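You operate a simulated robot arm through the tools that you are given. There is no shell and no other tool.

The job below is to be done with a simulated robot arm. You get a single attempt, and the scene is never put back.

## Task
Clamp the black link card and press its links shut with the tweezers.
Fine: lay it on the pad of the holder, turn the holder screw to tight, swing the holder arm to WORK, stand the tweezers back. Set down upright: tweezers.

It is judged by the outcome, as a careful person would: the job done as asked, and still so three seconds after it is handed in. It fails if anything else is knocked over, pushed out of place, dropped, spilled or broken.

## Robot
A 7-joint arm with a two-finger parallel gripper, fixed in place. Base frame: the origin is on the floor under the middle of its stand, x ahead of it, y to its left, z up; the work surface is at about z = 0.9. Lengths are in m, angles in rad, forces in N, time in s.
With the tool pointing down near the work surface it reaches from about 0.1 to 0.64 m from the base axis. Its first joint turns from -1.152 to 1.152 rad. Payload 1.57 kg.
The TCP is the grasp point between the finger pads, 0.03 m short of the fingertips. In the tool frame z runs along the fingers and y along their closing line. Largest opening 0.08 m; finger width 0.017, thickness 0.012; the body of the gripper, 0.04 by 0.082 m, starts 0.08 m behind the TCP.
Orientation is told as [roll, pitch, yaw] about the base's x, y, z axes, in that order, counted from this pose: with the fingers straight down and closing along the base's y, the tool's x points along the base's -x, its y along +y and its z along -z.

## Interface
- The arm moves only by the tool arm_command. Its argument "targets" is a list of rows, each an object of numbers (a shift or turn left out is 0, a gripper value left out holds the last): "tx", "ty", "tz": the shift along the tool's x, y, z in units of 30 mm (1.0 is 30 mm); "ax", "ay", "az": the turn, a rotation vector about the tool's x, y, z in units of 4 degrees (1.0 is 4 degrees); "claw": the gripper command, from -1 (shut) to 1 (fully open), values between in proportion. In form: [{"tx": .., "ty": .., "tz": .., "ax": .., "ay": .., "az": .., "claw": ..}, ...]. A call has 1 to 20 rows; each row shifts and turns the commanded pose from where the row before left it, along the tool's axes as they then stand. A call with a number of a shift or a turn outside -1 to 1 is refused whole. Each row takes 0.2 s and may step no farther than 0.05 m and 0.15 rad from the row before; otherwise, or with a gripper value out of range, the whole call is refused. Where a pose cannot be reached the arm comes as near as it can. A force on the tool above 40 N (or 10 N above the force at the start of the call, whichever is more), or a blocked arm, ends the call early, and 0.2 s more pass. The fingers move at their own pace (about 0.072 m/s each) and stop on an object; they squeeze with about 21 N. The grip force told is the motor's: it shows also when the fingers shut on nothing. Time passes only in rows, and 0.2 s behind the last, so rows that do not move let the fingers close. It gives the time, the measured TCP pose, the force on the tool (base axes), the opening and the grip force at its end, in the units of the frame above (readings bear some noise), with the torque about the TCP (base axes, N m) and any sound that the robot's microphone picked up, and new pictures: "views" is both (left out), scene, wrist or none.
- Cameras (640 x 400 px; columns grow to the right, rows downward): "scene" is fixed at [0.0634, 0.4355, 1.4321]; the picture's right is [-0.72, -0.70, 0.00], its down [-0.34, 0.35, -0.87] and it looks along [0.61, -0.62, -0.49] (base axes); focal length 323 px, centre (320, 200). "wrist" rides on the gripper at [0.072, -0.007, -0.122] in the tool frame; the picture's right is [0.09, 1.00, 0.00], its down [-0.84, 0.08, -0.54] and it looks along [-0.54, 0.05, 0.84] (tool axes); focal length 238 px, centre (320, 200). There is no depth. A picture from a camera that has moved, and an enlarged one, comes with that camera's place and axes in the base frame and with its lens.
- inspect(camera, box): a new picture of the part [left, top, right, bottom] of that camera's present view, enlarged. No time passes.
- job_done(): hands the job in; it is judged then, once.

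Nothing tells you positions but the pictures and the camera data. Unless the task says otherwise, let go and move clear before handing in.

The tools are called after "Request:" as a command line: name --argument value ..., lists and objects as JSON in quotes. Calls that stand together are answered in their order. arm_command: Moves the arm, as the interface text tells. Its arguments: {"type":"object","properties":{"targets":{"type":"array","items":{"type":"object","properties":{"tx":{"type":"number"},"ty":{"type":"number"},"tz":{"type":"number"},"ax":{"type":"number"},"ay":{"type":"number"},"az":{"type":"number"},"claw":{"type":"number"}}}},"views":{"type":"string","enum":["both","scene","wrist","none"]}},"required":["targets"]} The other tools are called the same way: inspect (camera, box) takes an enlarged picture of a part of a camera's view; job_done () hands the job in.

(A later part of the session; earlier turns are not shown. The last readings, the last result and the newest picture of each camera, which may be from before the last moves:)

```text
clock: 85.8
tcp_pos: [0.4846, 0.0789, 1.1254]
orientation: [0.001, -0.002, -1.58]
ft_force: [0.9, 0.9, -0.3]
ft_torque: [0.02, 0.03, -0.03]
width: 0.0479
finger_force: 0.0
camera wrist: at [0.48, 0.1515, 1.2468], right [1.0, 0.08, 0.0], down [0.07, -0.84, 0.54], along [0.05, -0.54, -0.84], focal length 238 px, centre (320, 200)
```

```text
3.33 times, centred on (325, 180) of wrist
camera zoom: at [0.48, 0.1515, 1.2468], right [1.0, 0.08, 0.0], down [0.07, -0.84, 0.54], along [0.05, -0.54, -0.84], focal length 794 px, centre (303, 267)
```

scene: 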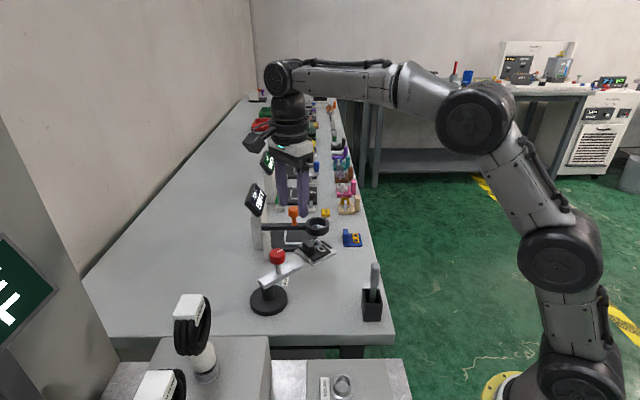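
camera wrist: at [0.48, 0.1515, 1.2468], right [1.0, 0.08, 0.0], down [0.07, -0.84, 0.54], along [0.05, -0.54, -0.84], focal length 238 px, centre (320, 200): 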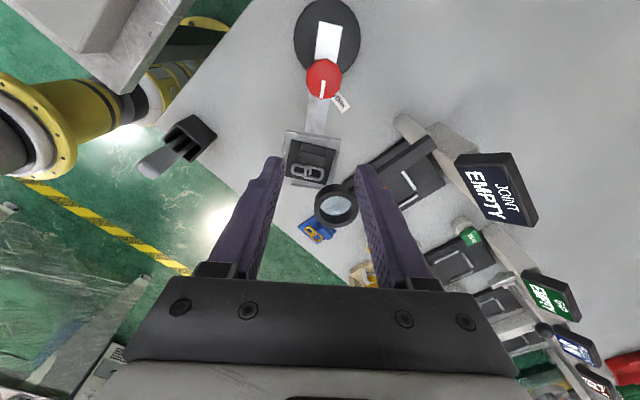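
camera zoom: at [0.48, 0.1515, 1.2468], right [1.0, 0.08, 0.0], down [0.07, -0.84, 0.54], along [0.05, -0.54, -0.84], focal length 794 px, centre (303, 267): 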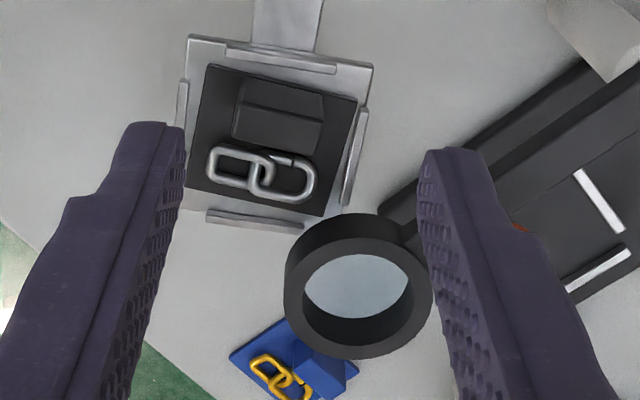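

The scene and wrist rays put the ring's underside near z 0.99, well above the pad, so the firm stop is the end of the arm's swing, with the arm beside the WORK label. Next, the tweezers: I'll yaw to -45° and move above their cup near (0.312, 0.030).

Request:
arm_command --targets '[{"az": -1, "claw": 0.5}, {"az": -1}, {"az": -1}, {"az": -1}, {"az": -1}, {"az": -1}, {"az": -1}, {"az": -1}, {"az": -1}, {"az": -1}, {"az": -1}, {"az": -0.4}, {"tx": 0.47, "ty": -0.863}, {"tx": 0.47, "ty": -0.863}, {"tx": 0.47, "ty": -0.863}, {"tx": 0.47, "ty": -0.863}, {"tx": 0.47, "ty": -0.863}, {"tx": 0.47, "ty": -0.863}, {}]' --views "both"

Request:
inspect --camera "scene" --box '[240, 200, 400, 330]'

Request:
inspect --camera "wrist" --box '[240, 60, 400, 220]'

```text
clock: 89.8
tcp_pos: [0.3132, 0.0306, 1.1262]
orientation: [-0.002, -0.003, -0.787]
ft_force: [0.2, -0.3, -0.5]
ft_torque: [-0.01, 0.01, 0.0]
width: 0.0596
finger_force: 0.2
camera wrist: at [0.2587, 0.0775, 1.2466], right [0.64, 0.77, 0.0], down [0.64, -0.54, 0.54], along [0.42, -0.35, -0.84], focal length 238 px, centre (320, 200)
```

scene: 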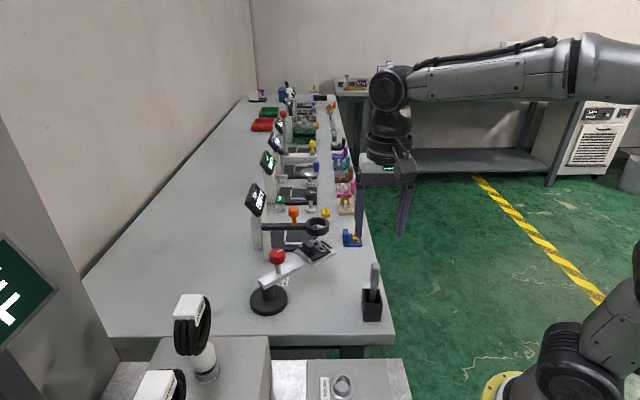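
wrist: 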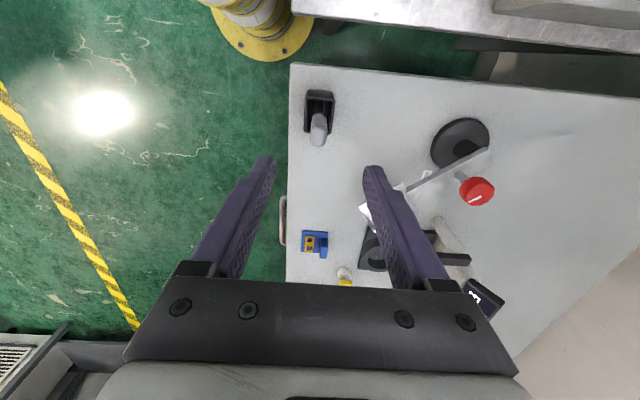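

```text
3.08 times, centred on (320, 265) of scene
camera zoom: at [0.0634, 0.4355, 1.4321], right [-0.72, -0.7, 0.0], down [-0.34, 0.35, -0.87], along [0.61, -0.62, -0.49], focal length 995 px, centre (320, 0)
```

zoom: 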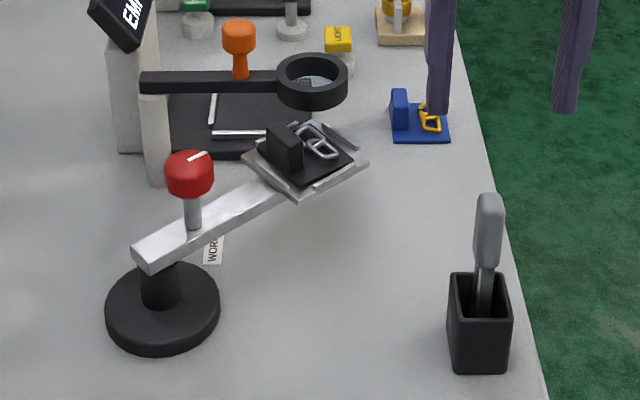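

```text
2.50 times, centred on (320, 140) of wrist
camera zoom: at [0.2587, 0.0775, 1.2466], right [0.64, 0.77, 0.0], down [0.64, -0.54, 0.54], along [0.42, -0.35, -0.84], focal length 596 px, centre (320, 350)
```

zoom: 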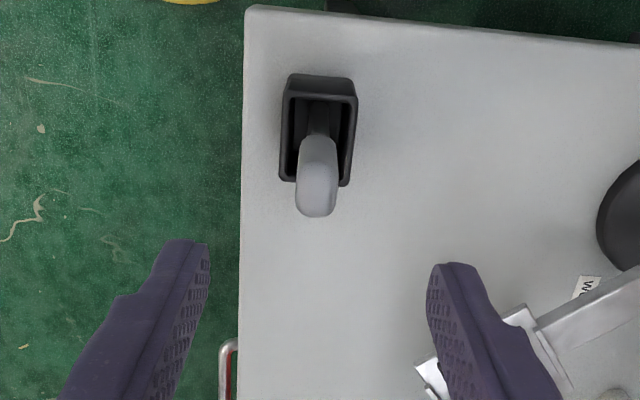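

Request:
inspect --camera "wrist" --box '[295, 80, 345, 155]'

Request:
inspect --camera "scene" --box '[345, 255, 400, 330]'

```text
5.33 times, centred on (320, 118) of wrist
camera zoom: at [0.2587, 0.0775, 1.2466], right [0.64, 0.77, 0.0], down [0.64, -0.54, 0.54], along [0.42, -0.35, -0.84], focal length 1271 px, centre (320, 640)
```

zoom: 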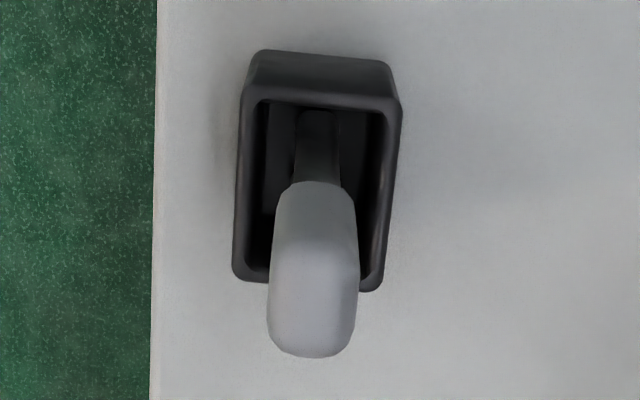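

```text
5.33 times, centred on (372, 292) of scene
camera zoom: at [0.0634, 0.4355, 1.4321], right [-0.72, -0.7, 0.0], down [-0.34, 0.35, -0.87], along [0.61, -0.62, -0.49], focal length 1724 px, centre (40, -293)
```

zoom: 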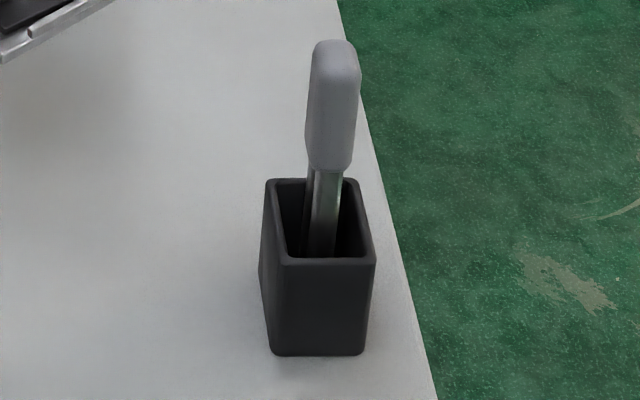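

Request:
arm_command --targets '[{"tx": -0.15, "tz": 0.6}, {"tz": 0.8}, {"tz": 0.7}, {}]' --views "wrist"

Request:
inspect --camera "wrist" --box '[240, 80, 400, 220]'

Request:
inspect --camera "scene" --box '[330, 220, 420, 330]'

```text
clock: 90.8
tcp_pos: [0.3183, 0.0266, 1.0619]
orientation: [0.001, -0.004, -0.785]
ft_force: [-0.4, -0.4, -0.5]
ft_torque: [0.03, 0.01, -0.01]
width: 0.0599
finger_force: 0.1
camera wrist: at [0.262, 0.0737, 1.1835], right [0.64, 0.77, 0.0], down [0.65, -0.54, 0.54], along [0.42, -0.35, -0.84], focal length 238 px, centre (320, 200)
```

wrist: 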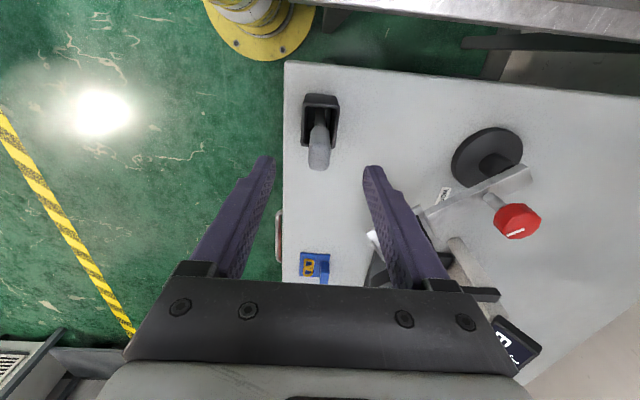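

```text
2.86 times, centred on (320, 150) of wrist
camera zoom: at [0.262, 0.0737, 1.1835], right [0.64, 0.77, 0.0], down [0.65, -0.54, 0.54], along [0.42, -0.35, -0.84], focal length 681 px, centre (320, 343)
```

zoom: 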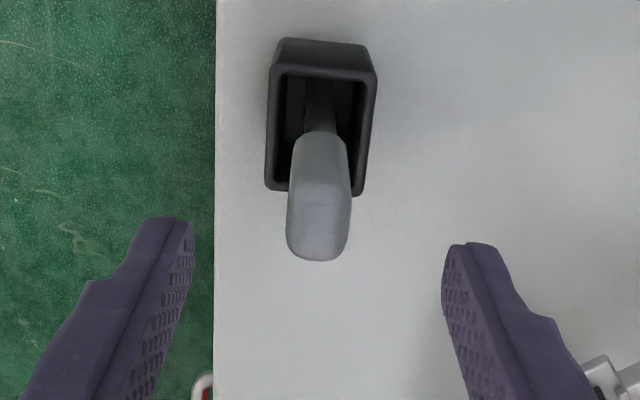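

```text
3.64 times, centred on (375, 275) of scene
camera zoom: at [0.0634, 0.4355, 1.4321], right [-0.72, -0.7, 0.0], down [-0.34, 0.35, -0.87], along [0.61, -0.62, -0.49], focal length 1176 px, centre (120, -73)
```

zoom: 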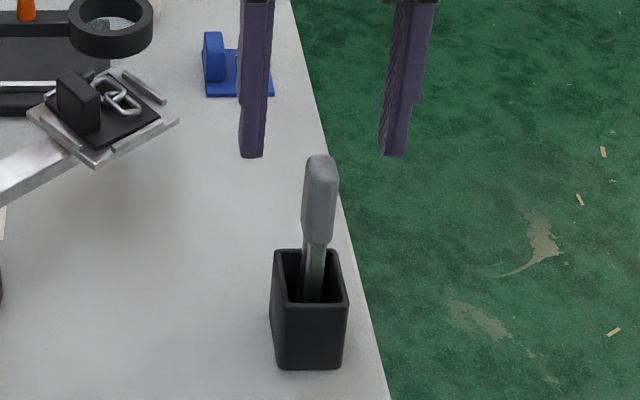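

Request:
arm_command --targets '[{"tx": 0.1, "tz": 0.4}, {"tz": 0.5}, {}]' --views "wrist"

Request:
inspect --camera "wrist" --box '[240, 80, 400, 220]'

Request:
inspect --camera "scene" --box '[330, 220, 420, 330]'

```text
clock: 91.5
tcp_pos: [0.3159, 0.0287, 1.0342]
orientation: [-0.002, -0.001, -0.784]
ft_force: [0.2, 0.2, 0.5]
ft_torque: [0.0, -0.01, -0.01]
width: 0.06
finger_force: 0.1
camera wrist: at [0.2611, 0.0759, 1.1557], right [0.64, 0.77, 0.0], down [0.65, -0.54, 0.54], along [0.42, -0.35, -0.84], focal length 238 px, centre (320, 200)
```

wrist: 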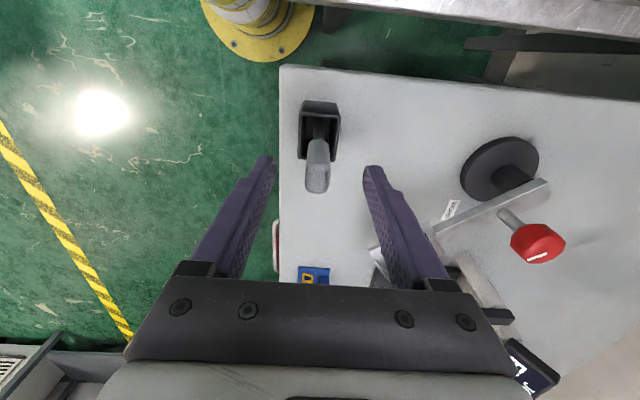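

```text
2.86 times, centred on (320, 150) of wrist
camera zoom: at [0.2611, 0.0759, 1.1557], right [0.64, 0.77, 0.0], down [0.65, -0.54, 0.54], along [0.42, -0.35, -0.84], focal length 681 px, centre (320, 343)
```

zoom: 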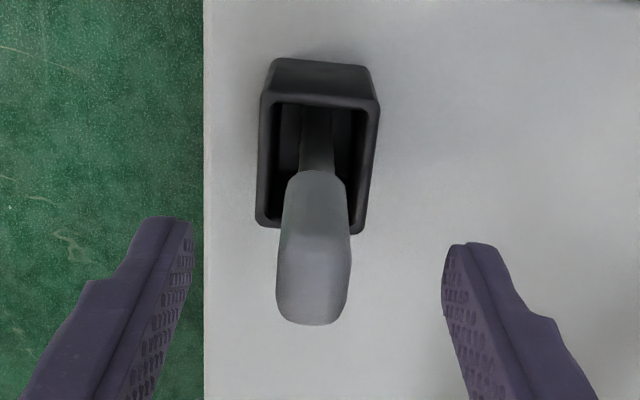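

```text
3.64 times, centred on (375, 275) of scene
camera zoom: at [0.0634, 0.4355, 1.4321], right [-0.72, -0.7, 0.0], down [-0.34, 0.35, -0.87], along [0.61, -0.62, -0.49], focal length 1176 px, centre (120, -73)
```

zoom: 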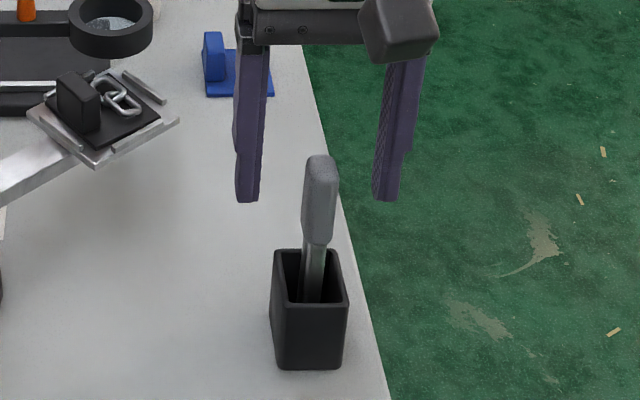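

Request:
arm_command --targets '[{"ty": -0.04, "tz": 0.5}, {"tz": 0.6}, {}]' --views "wrist"

Request:
inspect --camera "wrist" --box '[240, 80, 400, 260]'

Request:
inspect --camera "scene" --box '[330, 220, 420, 330]'

```text
clock: 92.3
tcp_pos: [0.3176, 0.0265, 1.0015]
orientation: [0.001, -0.002, -0.786]
ft_force: [0.0, 0.7, -0.5]
ft_torque: [0.03, 0.02, 0.01]
width: 0.0601
finger_force: 0.1
camera wrist: at [0.2607, 0.0742, 1.1215], right [0.64, 0.77, 0.0], down [0.65, -0.54, 0.54], along [0.42, -0.35, -0.84], focal length 238 px, centre (320, 200)
```

wrist: 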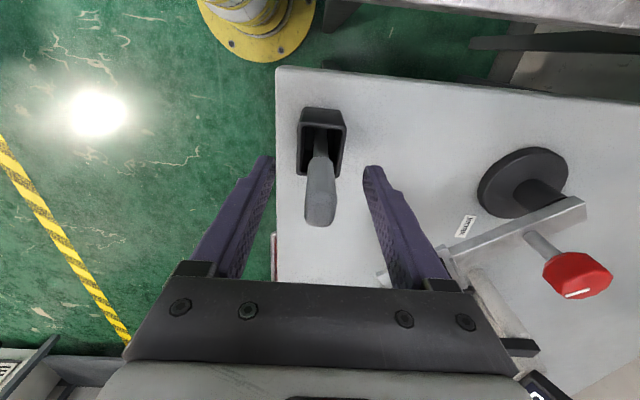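

```text
2.22 times, centred on (320, 170) of wrist
camera zoom: at [0.2607, 0.0742, 1.1215], right [0.64, 0.77, 0.0], down [0.65, -0.54, 0.54], along [0.42, -0.35, -0.84], focal length 530 px, centre (320, 267)
```

zoom: 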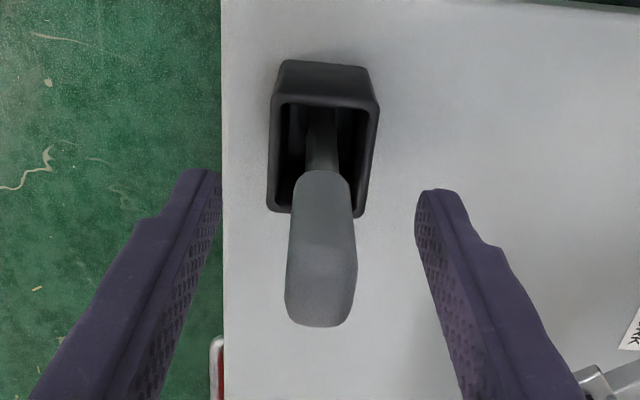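

```text
3.64 times, centred on (375, 275) of scene
camera zoom: at [0.0634, 0.4355, 1.4321], right [-0.72, -0.7, 0.0], down [-0.34, 0.35, -0.87], along [0.61, -0.62, -0.49], focal length 1176 px, centre (120, -73)
```

zoom: 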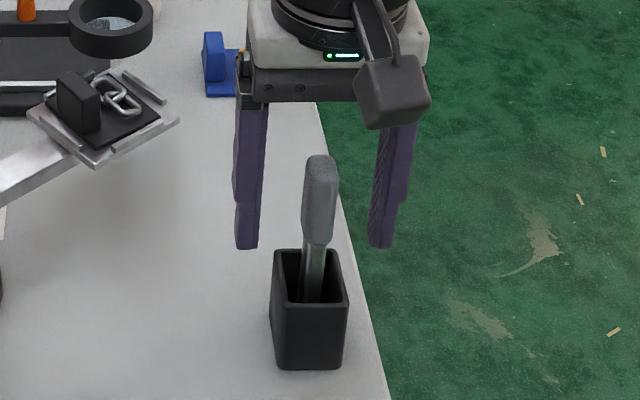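

The fingers flank the handle from its lower end up. I'll close on it.

Request:
arm_command --targets '[{"claw": 0.0}, {"claw": -0.4}, {"claw": -1}, {"claw": -1}, {"claw": -1}]' --views "wrist"

Request:
inspect --camera "wrist" --box '[240, 80, 400, 260]'

Request:
inspect --camera "scene" --box '[330, 220, 420, 330]'

```text
clock: 93.5
tcp_pos: [0.316, 0.0273, 1.0]
orientation: [0.0, -0.001, -0.785]
ft_force: [0.4, 0.0, -0.2]
ft_torque: [0.02, 0.01, -0.01]
width: 0.0153
finger_force: 20.6
camera wrist: at [0.2606, 0.0742, 1.1217], right [0.64, 0.77, 0.0], down [0.65, -0.54, 0.54], along [0.42, -0.35, -0.84], focal length 238 px, centre (320, 200)
```

wrist: 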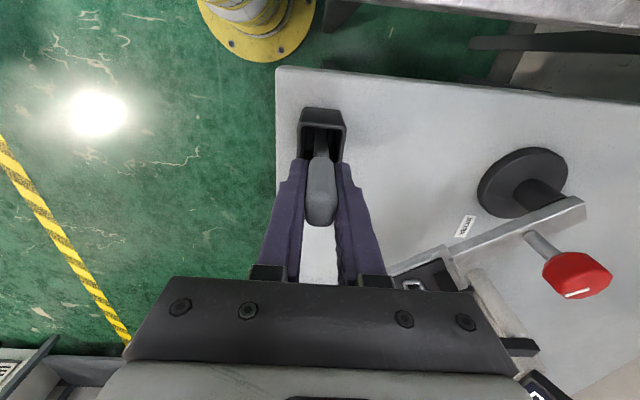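

```text
2.22 times, centred on (320, 170) of wrist
camera zoom: at [0.2606, 0.0742, 1.1217], right [0.64, 0.77, 0.0], down [0.65, -0.54, 0.54], along [0.42, -0.35, -0.84], focal length 530 px, centre (320, 267)
```

zoom: 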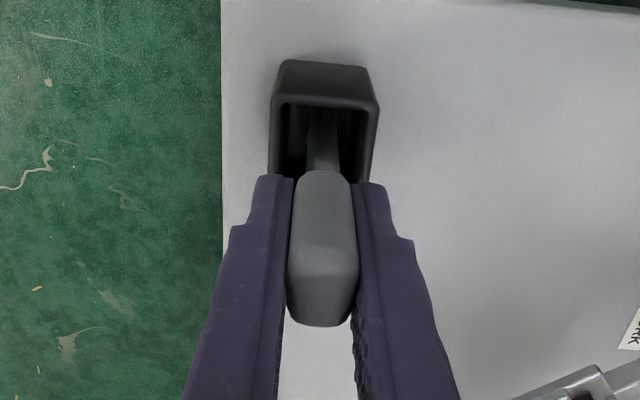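

```text
3.64 times, centred on (375, 275) of scene
camera zoom: at [0.0634, 0.4355, 1.4321], right [-0.72, -0.7, 0.0], down [-0.34, 0.35, -0.87], along [0.61, -0.62, -0.49], focal length 1176 px, centre (120, -73)
```

zoom: 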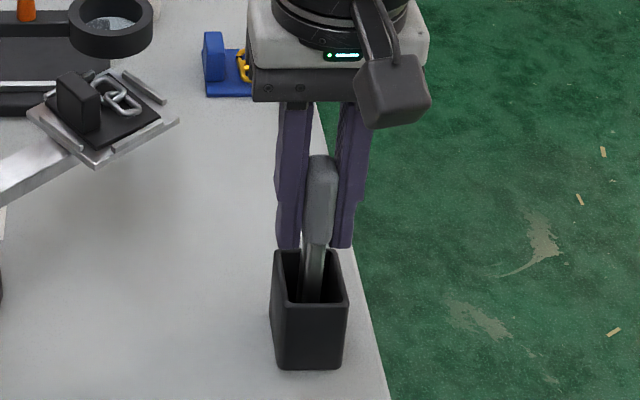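

The tweezers are gripped at 15.3 mm; I'll remember this pose (0.316, 0.027, 1.000, yaw -45°) for putting them back. I'll lift straight up.

Request:
arm_command --targets '[{"tz": -0.3}, {"tz": -0.6}, {"tz": -0.8}, {"tz": -0.9}, {"tz": -0.9}, {"tz": -0.9}, {}]' --views "both"

Request:
inspect --camera "wrist" --box '[270, 60, 370, 240]'

Request:
inspect --camera "scene" --box '[340, 200, 420, 330]'

```text
clock: 95.2
tcp_pos: [0.3143, 0.0287, 1.1347]
orientation: [0.001, -0.002, -0.784]
ft_force: [-0.6, 0.5, -0.7]
ft_torque: [-0.01, 0.01, -0.01]
width: 0.0153
finger_force: 20.7
camera wrist: at [0.2597, 0.0756, 1.2569], right [0.64, 0.77, 0.0], down [0.65, -0.54, 0.54], along [0.42, -0.35, -0.84], focal length 238 px, centre (320, 200)
```

scene: 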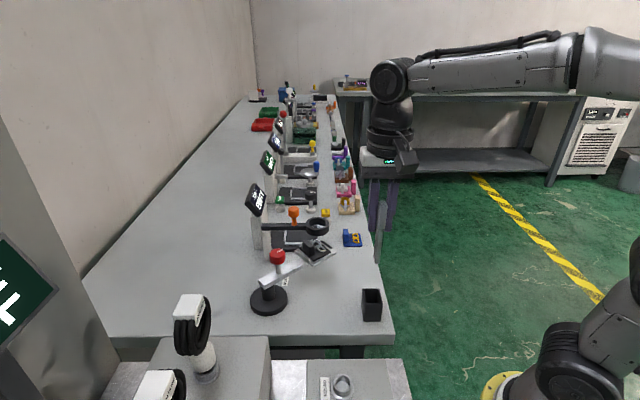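
wrist: 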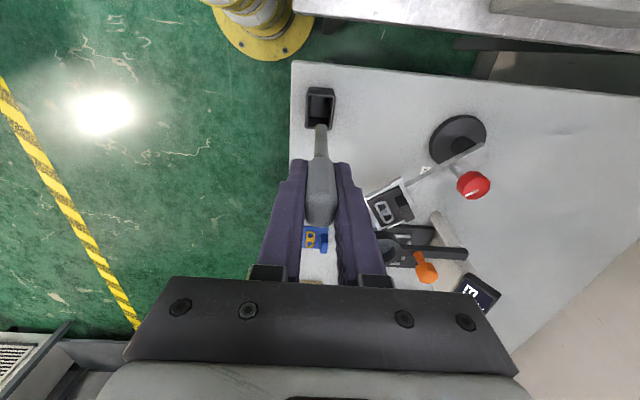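

```text
2.22 times, centred on (320, 150) of wrist
camera zoom: at [0.2597, 0.0756, 1.2569], right [0.64, 0.77, 0.0], down [0.65, -0.54, 0.54], along [0.42, -0.35, -0.84], focal length 530 px, centre (320, 311)
```

zoom: 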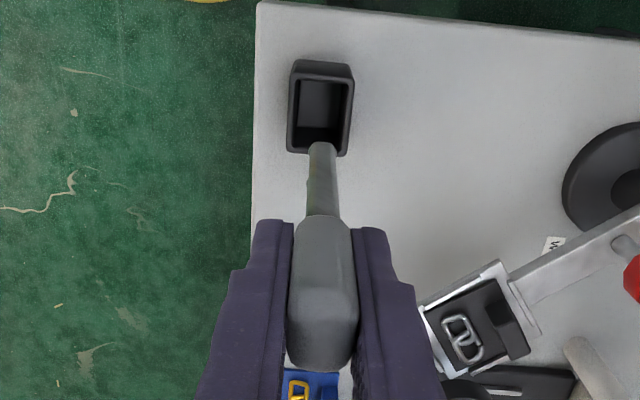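

```text
3.08 times, centred on (380, 265) of scene
camera zoom: at [0.0634, 0.4355, 1.4321], right [-0.72, -0.7, 0.0], down [-0.34, 0.35, -0.87], along [0.61, -0.62, -0.49], focal length 995 px, centre (135, 0)
```

zoom: 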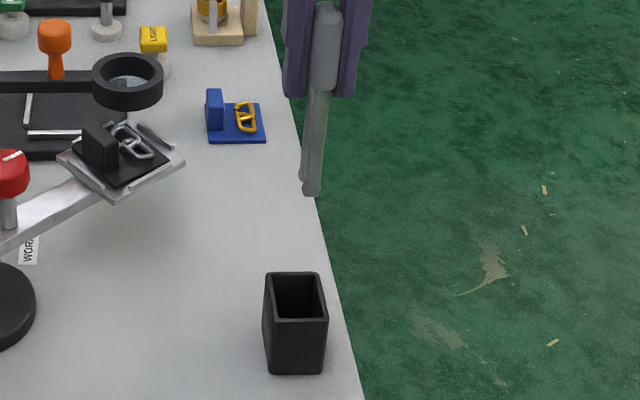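

Request:
inspect --camera "scene" --box '[362, 195, 402, 270]'

Request:
inspect --camera "wrist" --box '[295, 80, 345, 240]'

Request:
inspect --camera "wrist" --box '[360, 170, 430, 230]'

```text
5.33 times, centred on (382, 232) of scene
camera zoom: at [0.0634, 0.4355, 1.4321], right [-0.72, -0.7, 0.0], down [-0.34, 0.35, -0.87], along [0.61, -0.62, -0.49], focal length 1724 px, centre (-11, 27)
```

zoom: 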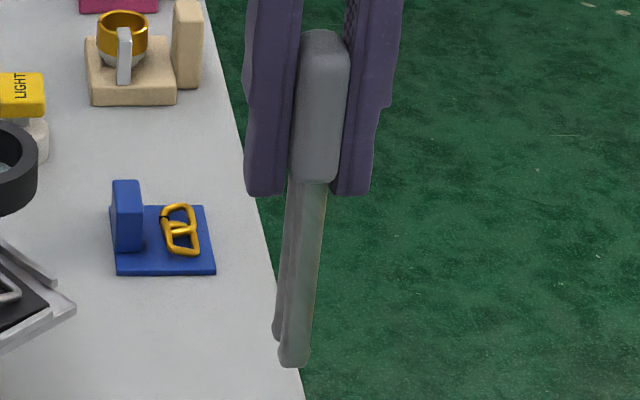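

```text
2.50 times, centred on (320, 160) of wrist
camera zoom: at [0.2597, 0.0756, 1.2569], right [0.64, 0.77, 0.0], down [0.65, -0.54, 0.54], along [0.42, -0.35, -0.84], focal length 596 px, centre (320, 300)
```

zoom: 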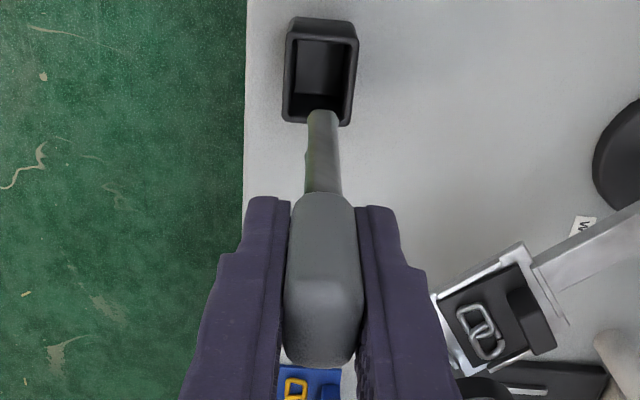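

```text
6.67 times, centred on (395, 200) of wrist
camera zoom: at [0.2597, 0.0756, 1.2569], right [0.64, 0.77, 0.0], down [0.65, -0.54, 0.54], along [0.42, -0.35, -0.84], focal length 1589 px, centre (-180, 200)
```

zoom: 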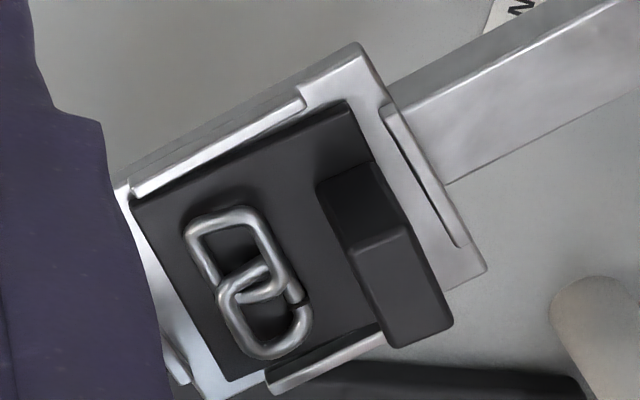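

The tweezers came out cleanly; their two prong tips sit about 97 mm below the TCP, roughly 15 mm apart along tool x. The links at WORK centre near (0.477, 0.0175), with the open gap near (0.4825, 0.023). I'll rotate to yaw 0 and hover over the links.

Request:
arm_command --targets '[{"az": -1}, {"az": -1}, {"az": -1}, {"az": -1}, {"az": -1}, {"az": -1}, {"az": -1}, {"az": -1}, {"az": -1}, {"az": -1}, {"az": -1}, {"az": -0.25}, {"tx": -0.92, "ty": -0.05}, {"tx": -0.92, "ty": -0.05}, {"tx": -0.92, "ty": -0.05}, {"tx": -0.92, "ty": -0.05}, {"tx": -0.92, "ty": -0.05}, {"tx": -0.89, "ty": -0.05}, {}, {}]' --views "both"

Request:
inspect --camera "wrist" --box '[250, 60, 390, 220]'

Request:
inspect --camera "scene" --box '[270, 180, 380, 290]'

```text
clock: 99.3
tcp_pos: [0.4784, 0.0175, 1.1327]
orientation: [-0.002, -0.003, -0.001]
ft_force: [0.1, -0.8, 0.0]
ft_torque: [0.02, 0.0, 0.0]
width: 0.0154
finger_force: 21.1
camera wrist: at [0.4076, 0.0122, 1.2542], right [-0.09, 1.0, 0.0], down [0.84, 0.08, 0.54], along [0.54, 0.05, -0.84], focal length 238 px, centre (320, 200)
```

scene: 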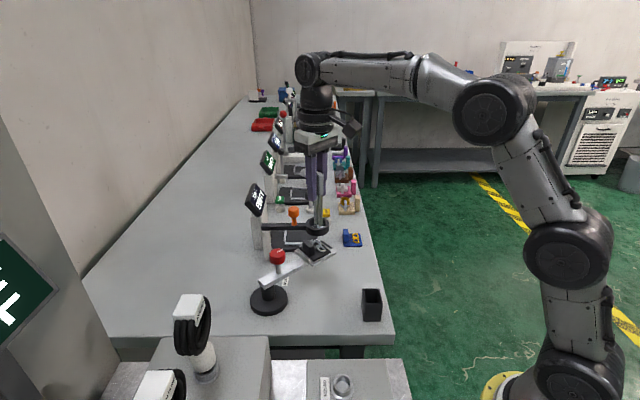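
wrist: 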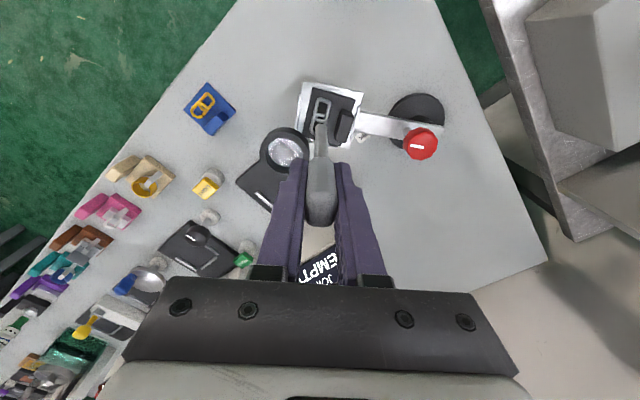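

```text
2.50 times, centred on (320, 140) of wrist
camera zoom: at [0.4076, 0.0122, 1.2542], right [-0.09, 1.0, 0.0], down [0.84, 0.08, 0.54], along [0.54, 0.05, -0.84], focal length 596 px, centre (320, 350)
```

zoom: 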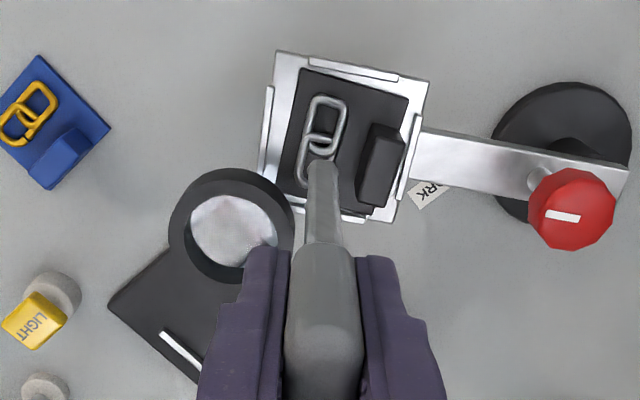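

```text
3.64 times, centred on (325, 235) of scene
camera zoom: at [0.0634, 0.4355, 1.4321], right [-0.72, -0.7, 0.0], down [-0.34, 0.35, -0.87], along [0.61, -0.62, -0.49], focal length 1176 px, centre (302, 73)
```

zoom: 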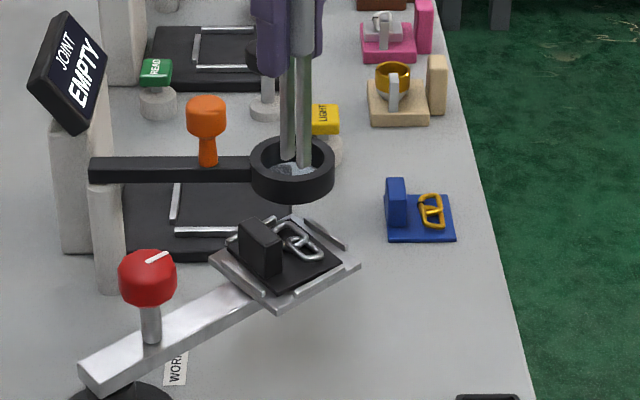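

The tweezer tips are lined up over the two links (tip midpoint near (0.476, 0.0165)), clear of the tab and the ring. I'll descend toward the links.

Request:
arm_command --targets '[{"tz": 0.5}, {"tz": 0.5}, {"tz": 0.4}, {}]' --views "both"

Request:
inspect --camera "wrist" --box '[260, 60, 380, 200]'

Request:
inspect --camera "scene" --box '[300, 200, 360, 270]'

```text
clock: 100.3
tcp_pos: [0.4791, 0.0182, 1.0918]
orientation: [-0.001, -0.002, 0.002]
ft_force: [-0.5, 0.1, -0.6]
ft_torque: [0.02, 0.04, 0.01]
width: 0.0154
finger_force: 20.7
camera wrist: at [0.4076, 0.0127, 1.2127], right [-0.09, 1.0, 0.0], down [0.84, 0.08, 0.54], along [0.54, 0.05, -0.84], focal length 238 px, centre (320, 200)
```

scene: 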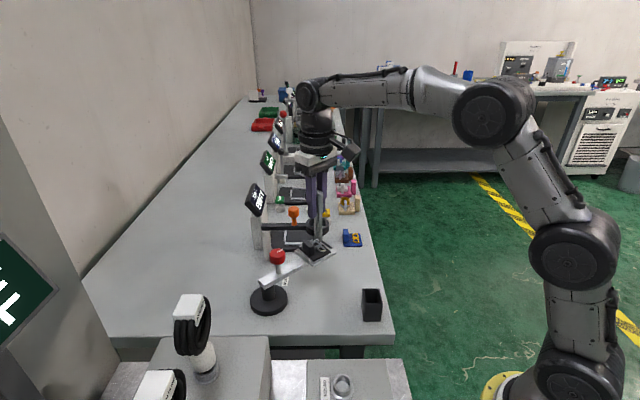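
wrist: 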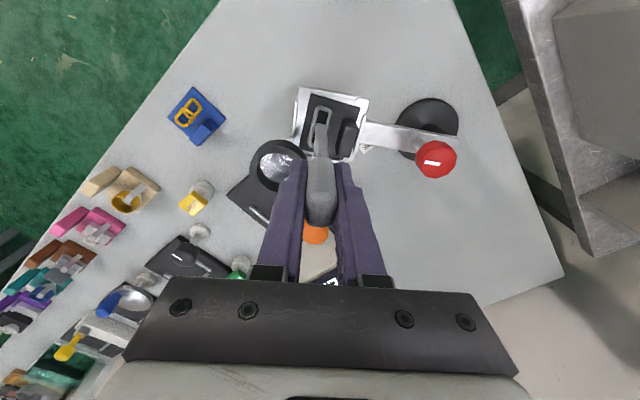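

```text
2.86 times, centred on (320, 130) of wrist
camera zoom: at [0.4076, 0.0127, 1.2127], right [-0.09, 1.0, 0.0], down [0.84, 0.08, 0.54], along [0.54, 0.05, -0.84], focal length 681 px, centre (320, 400)
```

zoom: 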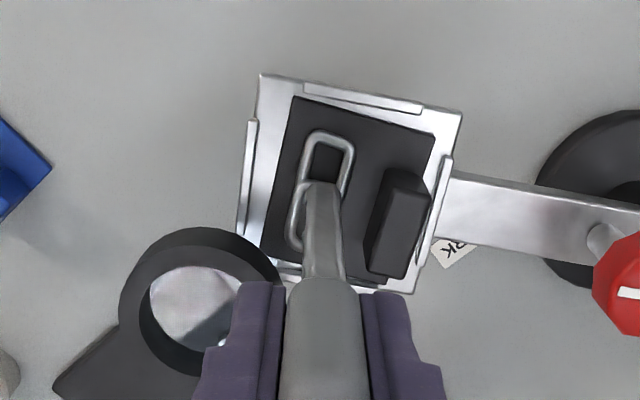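

```text
5.71 times, centred on (330, 235) of scene
camera zoom: at [0.0634, 0.4355, 1.4321], right [-0.72, -0.7, 0.0], down [-0.34, 0.35, -0.87], along [0.61, -0.62, -0.49], focal length 1848 px, centre (263, 0)
```

zoom: 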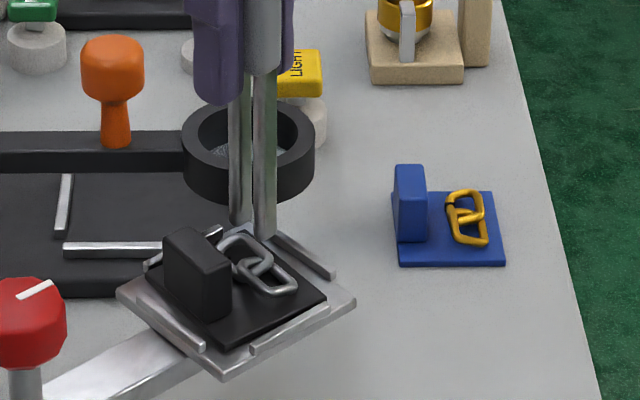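

Request:
arm_command --targets '[{"tz": 0.25}, {"tz": 0.15}, {}]' --views "wrist"

Request:
inspect --camera "scene" --box '[310, 210, 350, 270]'

Request:
inspect --camera "wrist" --box '[280, 80, 360, 180]'

```text
clock: 101.2
tcp_pos: [0.4789, 0.0172, 1.0807]
orientation: [-0.001, -0.002, -0.001]
ft_force: [-0.3, 0.4, -1.9]
ft_torque: [0.0, -0.06, -0.04]
width: 0.0153
finger_force: 21.7
camera wrist: at [0.4083, 0.0129, 1.201], right [-0.09, 1.0, 0.0], down [0.84, 0.08, 0.54], along [0.54, 0.05, -0.84], focal length 238 px, centre (320, 200)
```

wrist: 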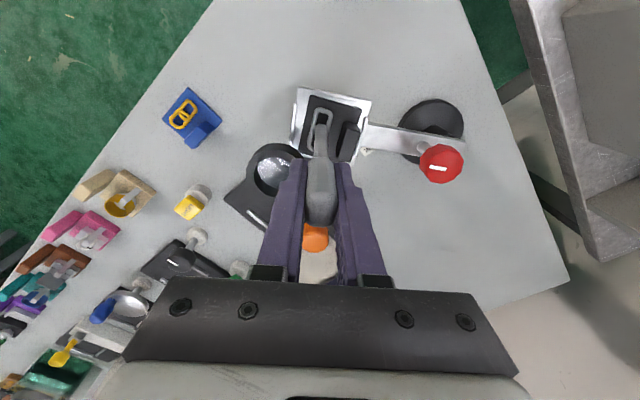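

```text
6.67 times, centred on (330, 240) of scene
camera zoom: at [0.0634, 0.4355, 1.4321], right [-0.72, -0.7, 0.0], down [-0.34, 0.35, -0.87], along [0.61, -0.62, -0.49], focal length 2156 px, centre (253, -67)
```

zoom: 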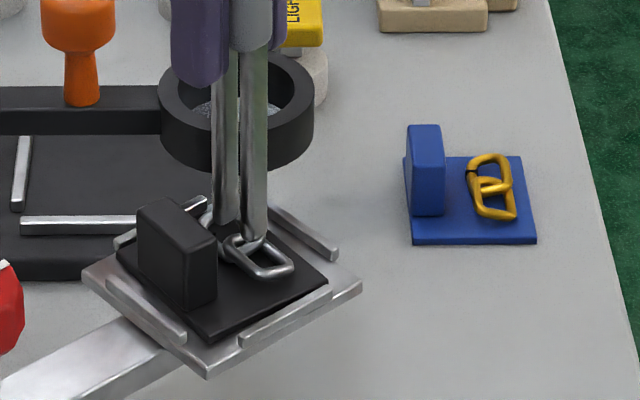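

```text
4.00 times, centred on (320, 130) of wrist
camera zoom: at [0.4083, 0.0129, 1.201], right [-0.09, 1.0, 0.0], down [0.84, 0.08, 0.54], along [0.54, 0.05, -0.84], focal length 953 px, centre (320, 480)
```

zoom: 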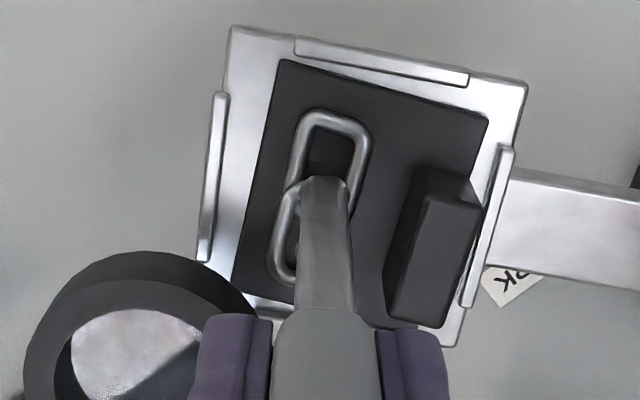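

Request:
arm_command --targets '[{"tz": 0.1}, {"tz": 0.08}, {}]' --views "none"

Request:
inspect --camera "scene" --box '[310, 210, 350, 270]'

```text
clock: 102.0
tcp_pos: [0.48, 0.0186, 1.0755]
orientation: [0.0, -0.007, 0.0]
ft_force: [-1.1, -0.2, 13.1]
ft_torque: [-0.02, 0.24, 0.03]
width: 0.0154
finger_force: 21.3
```

```text
6.67 times, centred on (330, 240) of scene
camera zoom: at [0.0632, 0.4355, 1.4322], right [-0.72, -0.7, 0.0], down [-0.34, 0.35, -0.87], along [0.61, -0.62, -0.49], focal length 2156 px, centre (253, -67)
```

zoom: 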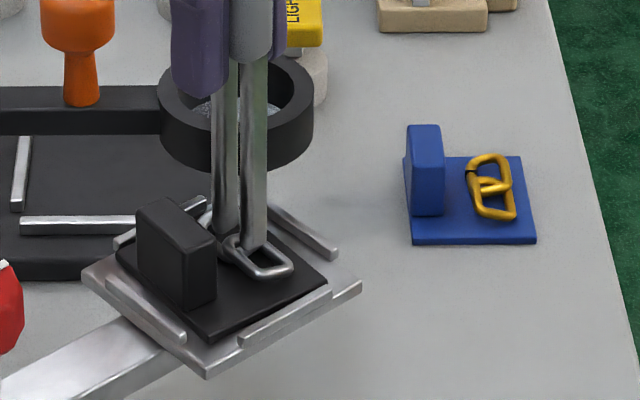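

The tips are pressing the links with 13 N. I'll hold for about a second and look for the gap closing.

Request:
arm_command --targets '[{"tz": 0.02}, {}, {}, {}, {}]' --views "wrist"

Request:
inspect --camera "wrist" --box '[280, 80, 360, 180]'

Request:
inspect --camera "scene" --box '[315, 225, 345, 260]'

```text
clock: 103.2
tcp_pos: [0.4787, 0.0189, 1.0745]
orientation: [-0.002, -0.004, 0.0]
ft_force: [-0.2, 0.4, 17.5]
ft_torque: [0.01, -0.05, -0.01]
width: 0.0158
finger_force: 21.1
camera wrist: at [0.4081, 0.0128, 1.1955], right [-0.09, 1.0, 0.0], down [0.83, 0.08, 0.55], along [0.54, 0.05, -0.84], focal length 238 px, centre (320, 200)
```

wrist: 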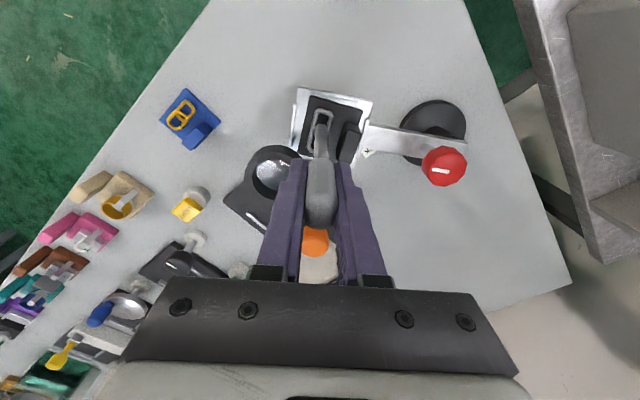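

```text
4.00 times, centred on (320, 130) of wrist
camera zoom: at [0.4081, 0.0128, 1.1955], right [-0.09, 1.0, 0.0], down [0.83, 0.08, 0.55], along [0.54, 0.05, -0.84], focal length 953 px, centre (320, 480)
```

zoom: 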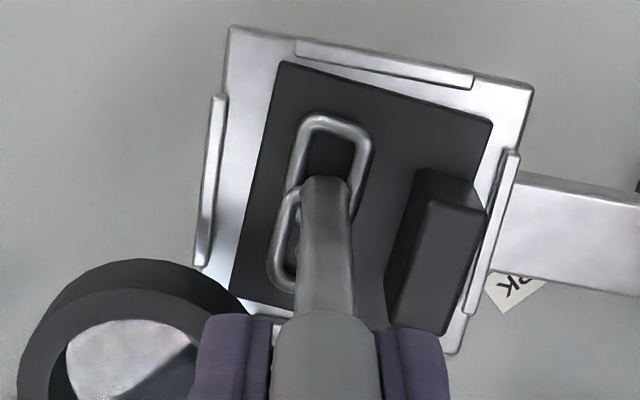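

```text
11.43 times, centred on (330, 242) of scene
camera zoom: at [0.0632, 0.4355, 1.4322], right [-0.72, -0.7, 0.0], down [-0.34, 0.35, -0.87], along [0.61, -0.62, -0.49], focal length 3695 px, centre (206, -286)
```

zoom: 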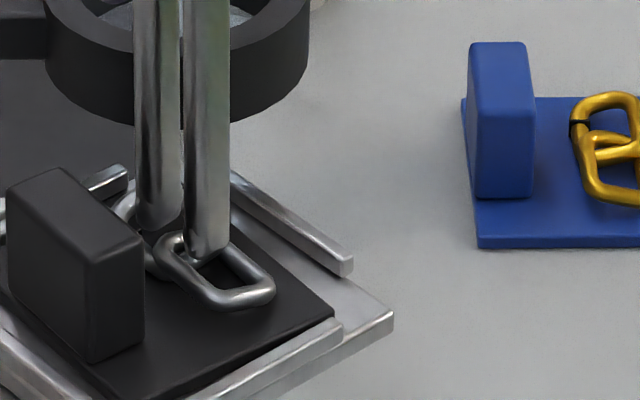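

Request:
arm_command --targets '[{"tz": -0.1}, {"tz": -0.5}, {"tz": -1}, {"tz": -0.8}, {"tx": 1}, {"tx": 1}, {}]' --views "wrist"

Request:
inspect --camera "wrist" --box '[270, 100, 390, 240]'

Request:
inspect --camera "scene" --box '[310, 225, 350, 265]'

```text
clock: 104.8
tcp_pos: [0.42, 0.0182, 1.1463]
orientation: [-0.002, -0.003, 0.0]
ft_force: [0.0, 0.2, -0.7]
ft_torque: [0.0, 0.0, 0.01]
width: 0.0156
finger_force: 20.9
camera wrist: at [0.3485, 0.0133, 1.2677], right [-0.09, 1.0, 0.0], down [0.84, 0.08, 0.54], along [0.54, 0.05, -0.84], focal length 238 px, centre (320, 200)
```

wrist: 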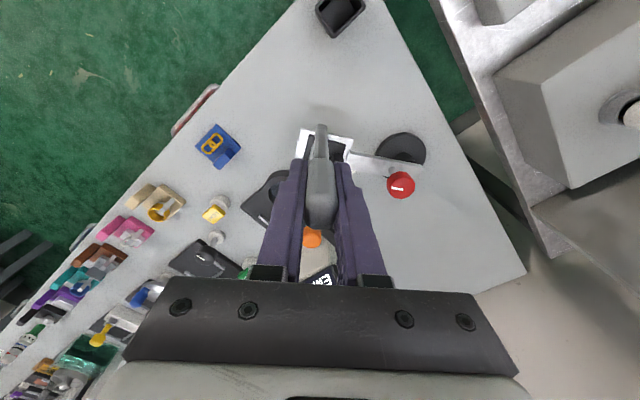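

```text
2.86 times, centred on (330, 170) of wrist
camera zoom: at [0.3485, 0.0133, 1.2677], right [-0.09, 1.0, 0.0], down [0.84, 0.08, 0.54], along [0.54, 0.05, -0.84], focal length 681 px, centre (291, 286)
```

zoom: 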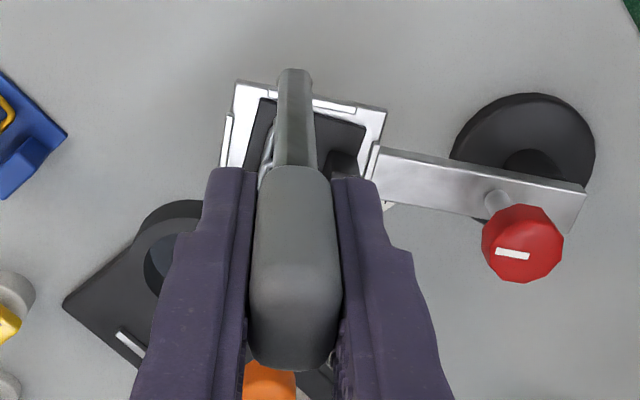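

```text
10.00 times, centred on (330, 245) of scene
camera zoom: at [0.0634, 0.4355, 1.4321], right [-0.72, -0.7, 0.0], down [-0.34, 0.35, -0.87], along [0.61, -0.62, -0.49], focal length 3233 px, centre (220, -250)
```

zoom: 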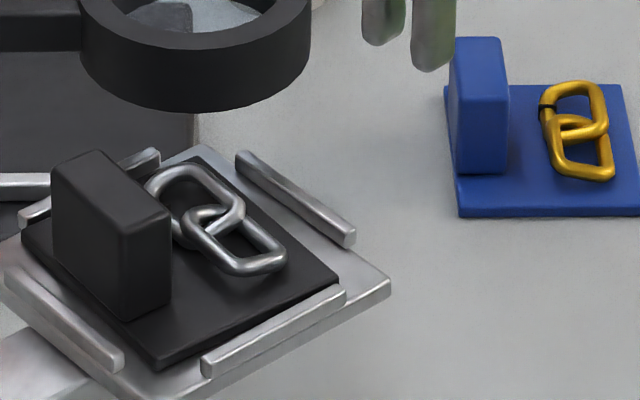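

Request:
arm_command --targets '[{"ty": -1}, {"ty": -1}, {}]' --views "wrist"

Request:
inspect --camera "wrist" --box '[360, 110, 430, 170]'

```text
clock: 105.5
tcp_pos: [0.421, -0.0422, 1.1468]
orientation: [-0.004, -0.002, 0.0]
ft_force: [0.4, 0.4, -0.6]
ft_torque: [0.01, 0.0, -0.03]
width: 0.0156
finger_force: 21.3
camera wrist: at [0.349, -0.047, 1.2676], right [-0.09, 1.0, 0.0], down [0.84, 0.08, 0.54], along [0.54, 0.05, -0.84], focal length 238 px, centre (320, 200)
```

wrist: 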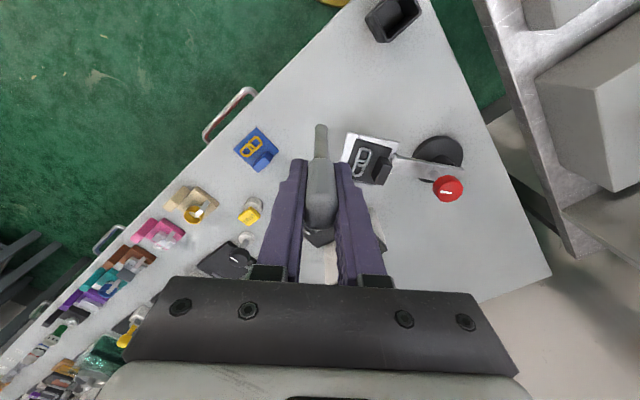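

```text
6.67 times, centred on (395, 140) of wrist
camera zoom: at [0.349, -0.047, 1.2676], right [-0.09, 1.0, 0.0], down [0.84, 0.08, 0.54], along [0.54, 0.05, -0.84], focal length 1589 px, centre (-180, 600)
```

zoom: 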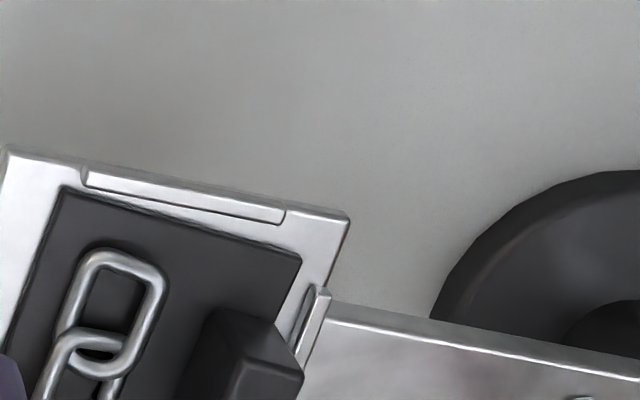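

Request:
inspect --camera "wrist" --box '[340, 135, 400, 190]'

Request:
inspect --camera "scene" --box '[240, 180, 300, 225]'

```text
7.27 times, centred on (370, 162) of wrist
camera zoom: at [0.349, -0.047, 1.2676], right [-0.09, 1.0, 0.0], down [0.84, 0.08, 0.54], along [0.54, 0.05, -0.84], focal length 1734 px, centre (-44, 473)
```

zoom: 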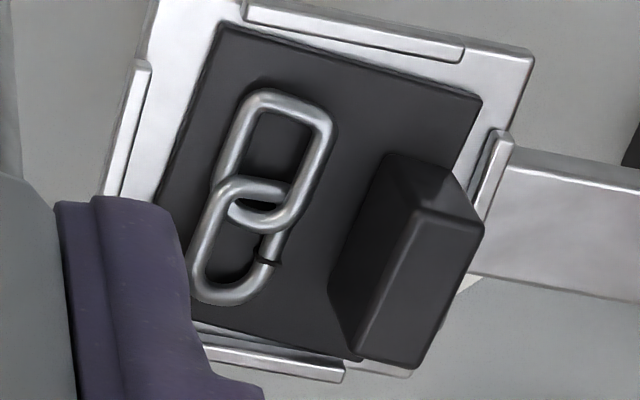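

```text
8.89 times, centred on (270, 202) of scene
camera zoom: at [0.0634, 0.4355, 1.4321], right [-0.72, -0.7, 0.0], down [-0.34, 0.35, -0.87], along [0.61, -0.62, -0.49], focal length 2874 px, centre (764, 178)
```

zoom: 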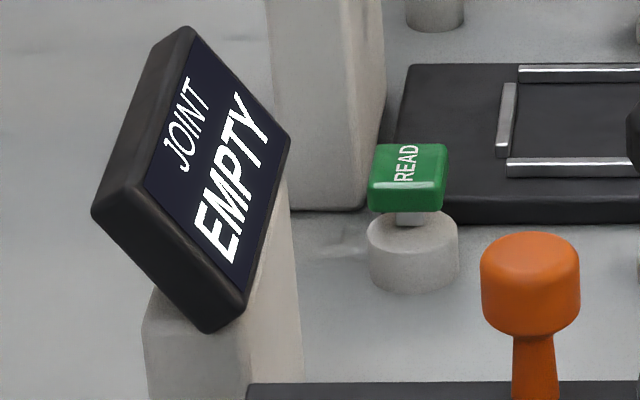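

Request:
inspect --camera "wrist" --box '[350, 160, 378, 180]'

Request:
inspect --camera "wrist" --box '[236, 135, 268, 160]'

```text
16.00 times, centred on (364, 170) of wrist
camera zoom: at [0.349, -0.047, 1.2676], right [-0.09, 1.0, 0.0], down [0.84, 0.08, 0.54], along [0.54, 0.05, -0.84], focal length 3814 px, centre (-384, 680)
```

zoom: 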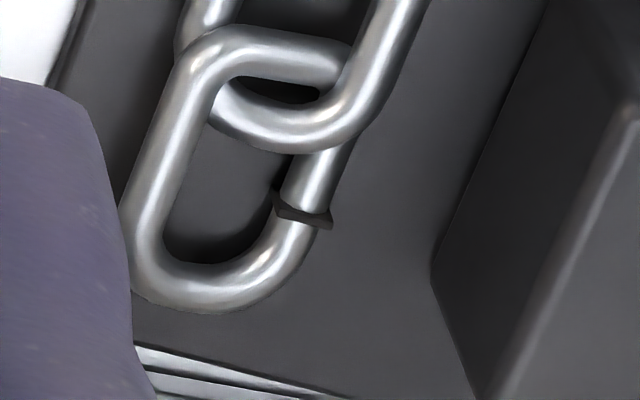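

```text
16.00 times, centred on (252, 148) of wrist
camera zoom: at [0.349, -0.047, 1.2676], right [-0.09, 1.0, 0.0], down [0.84, 0.08, 0.54], along [0.54, 0.05, -0.84], focal length 3814 px, centre (1408, 1040)
```

zoom: 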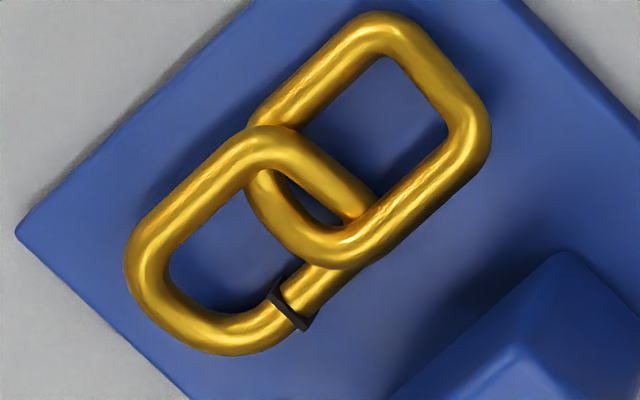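

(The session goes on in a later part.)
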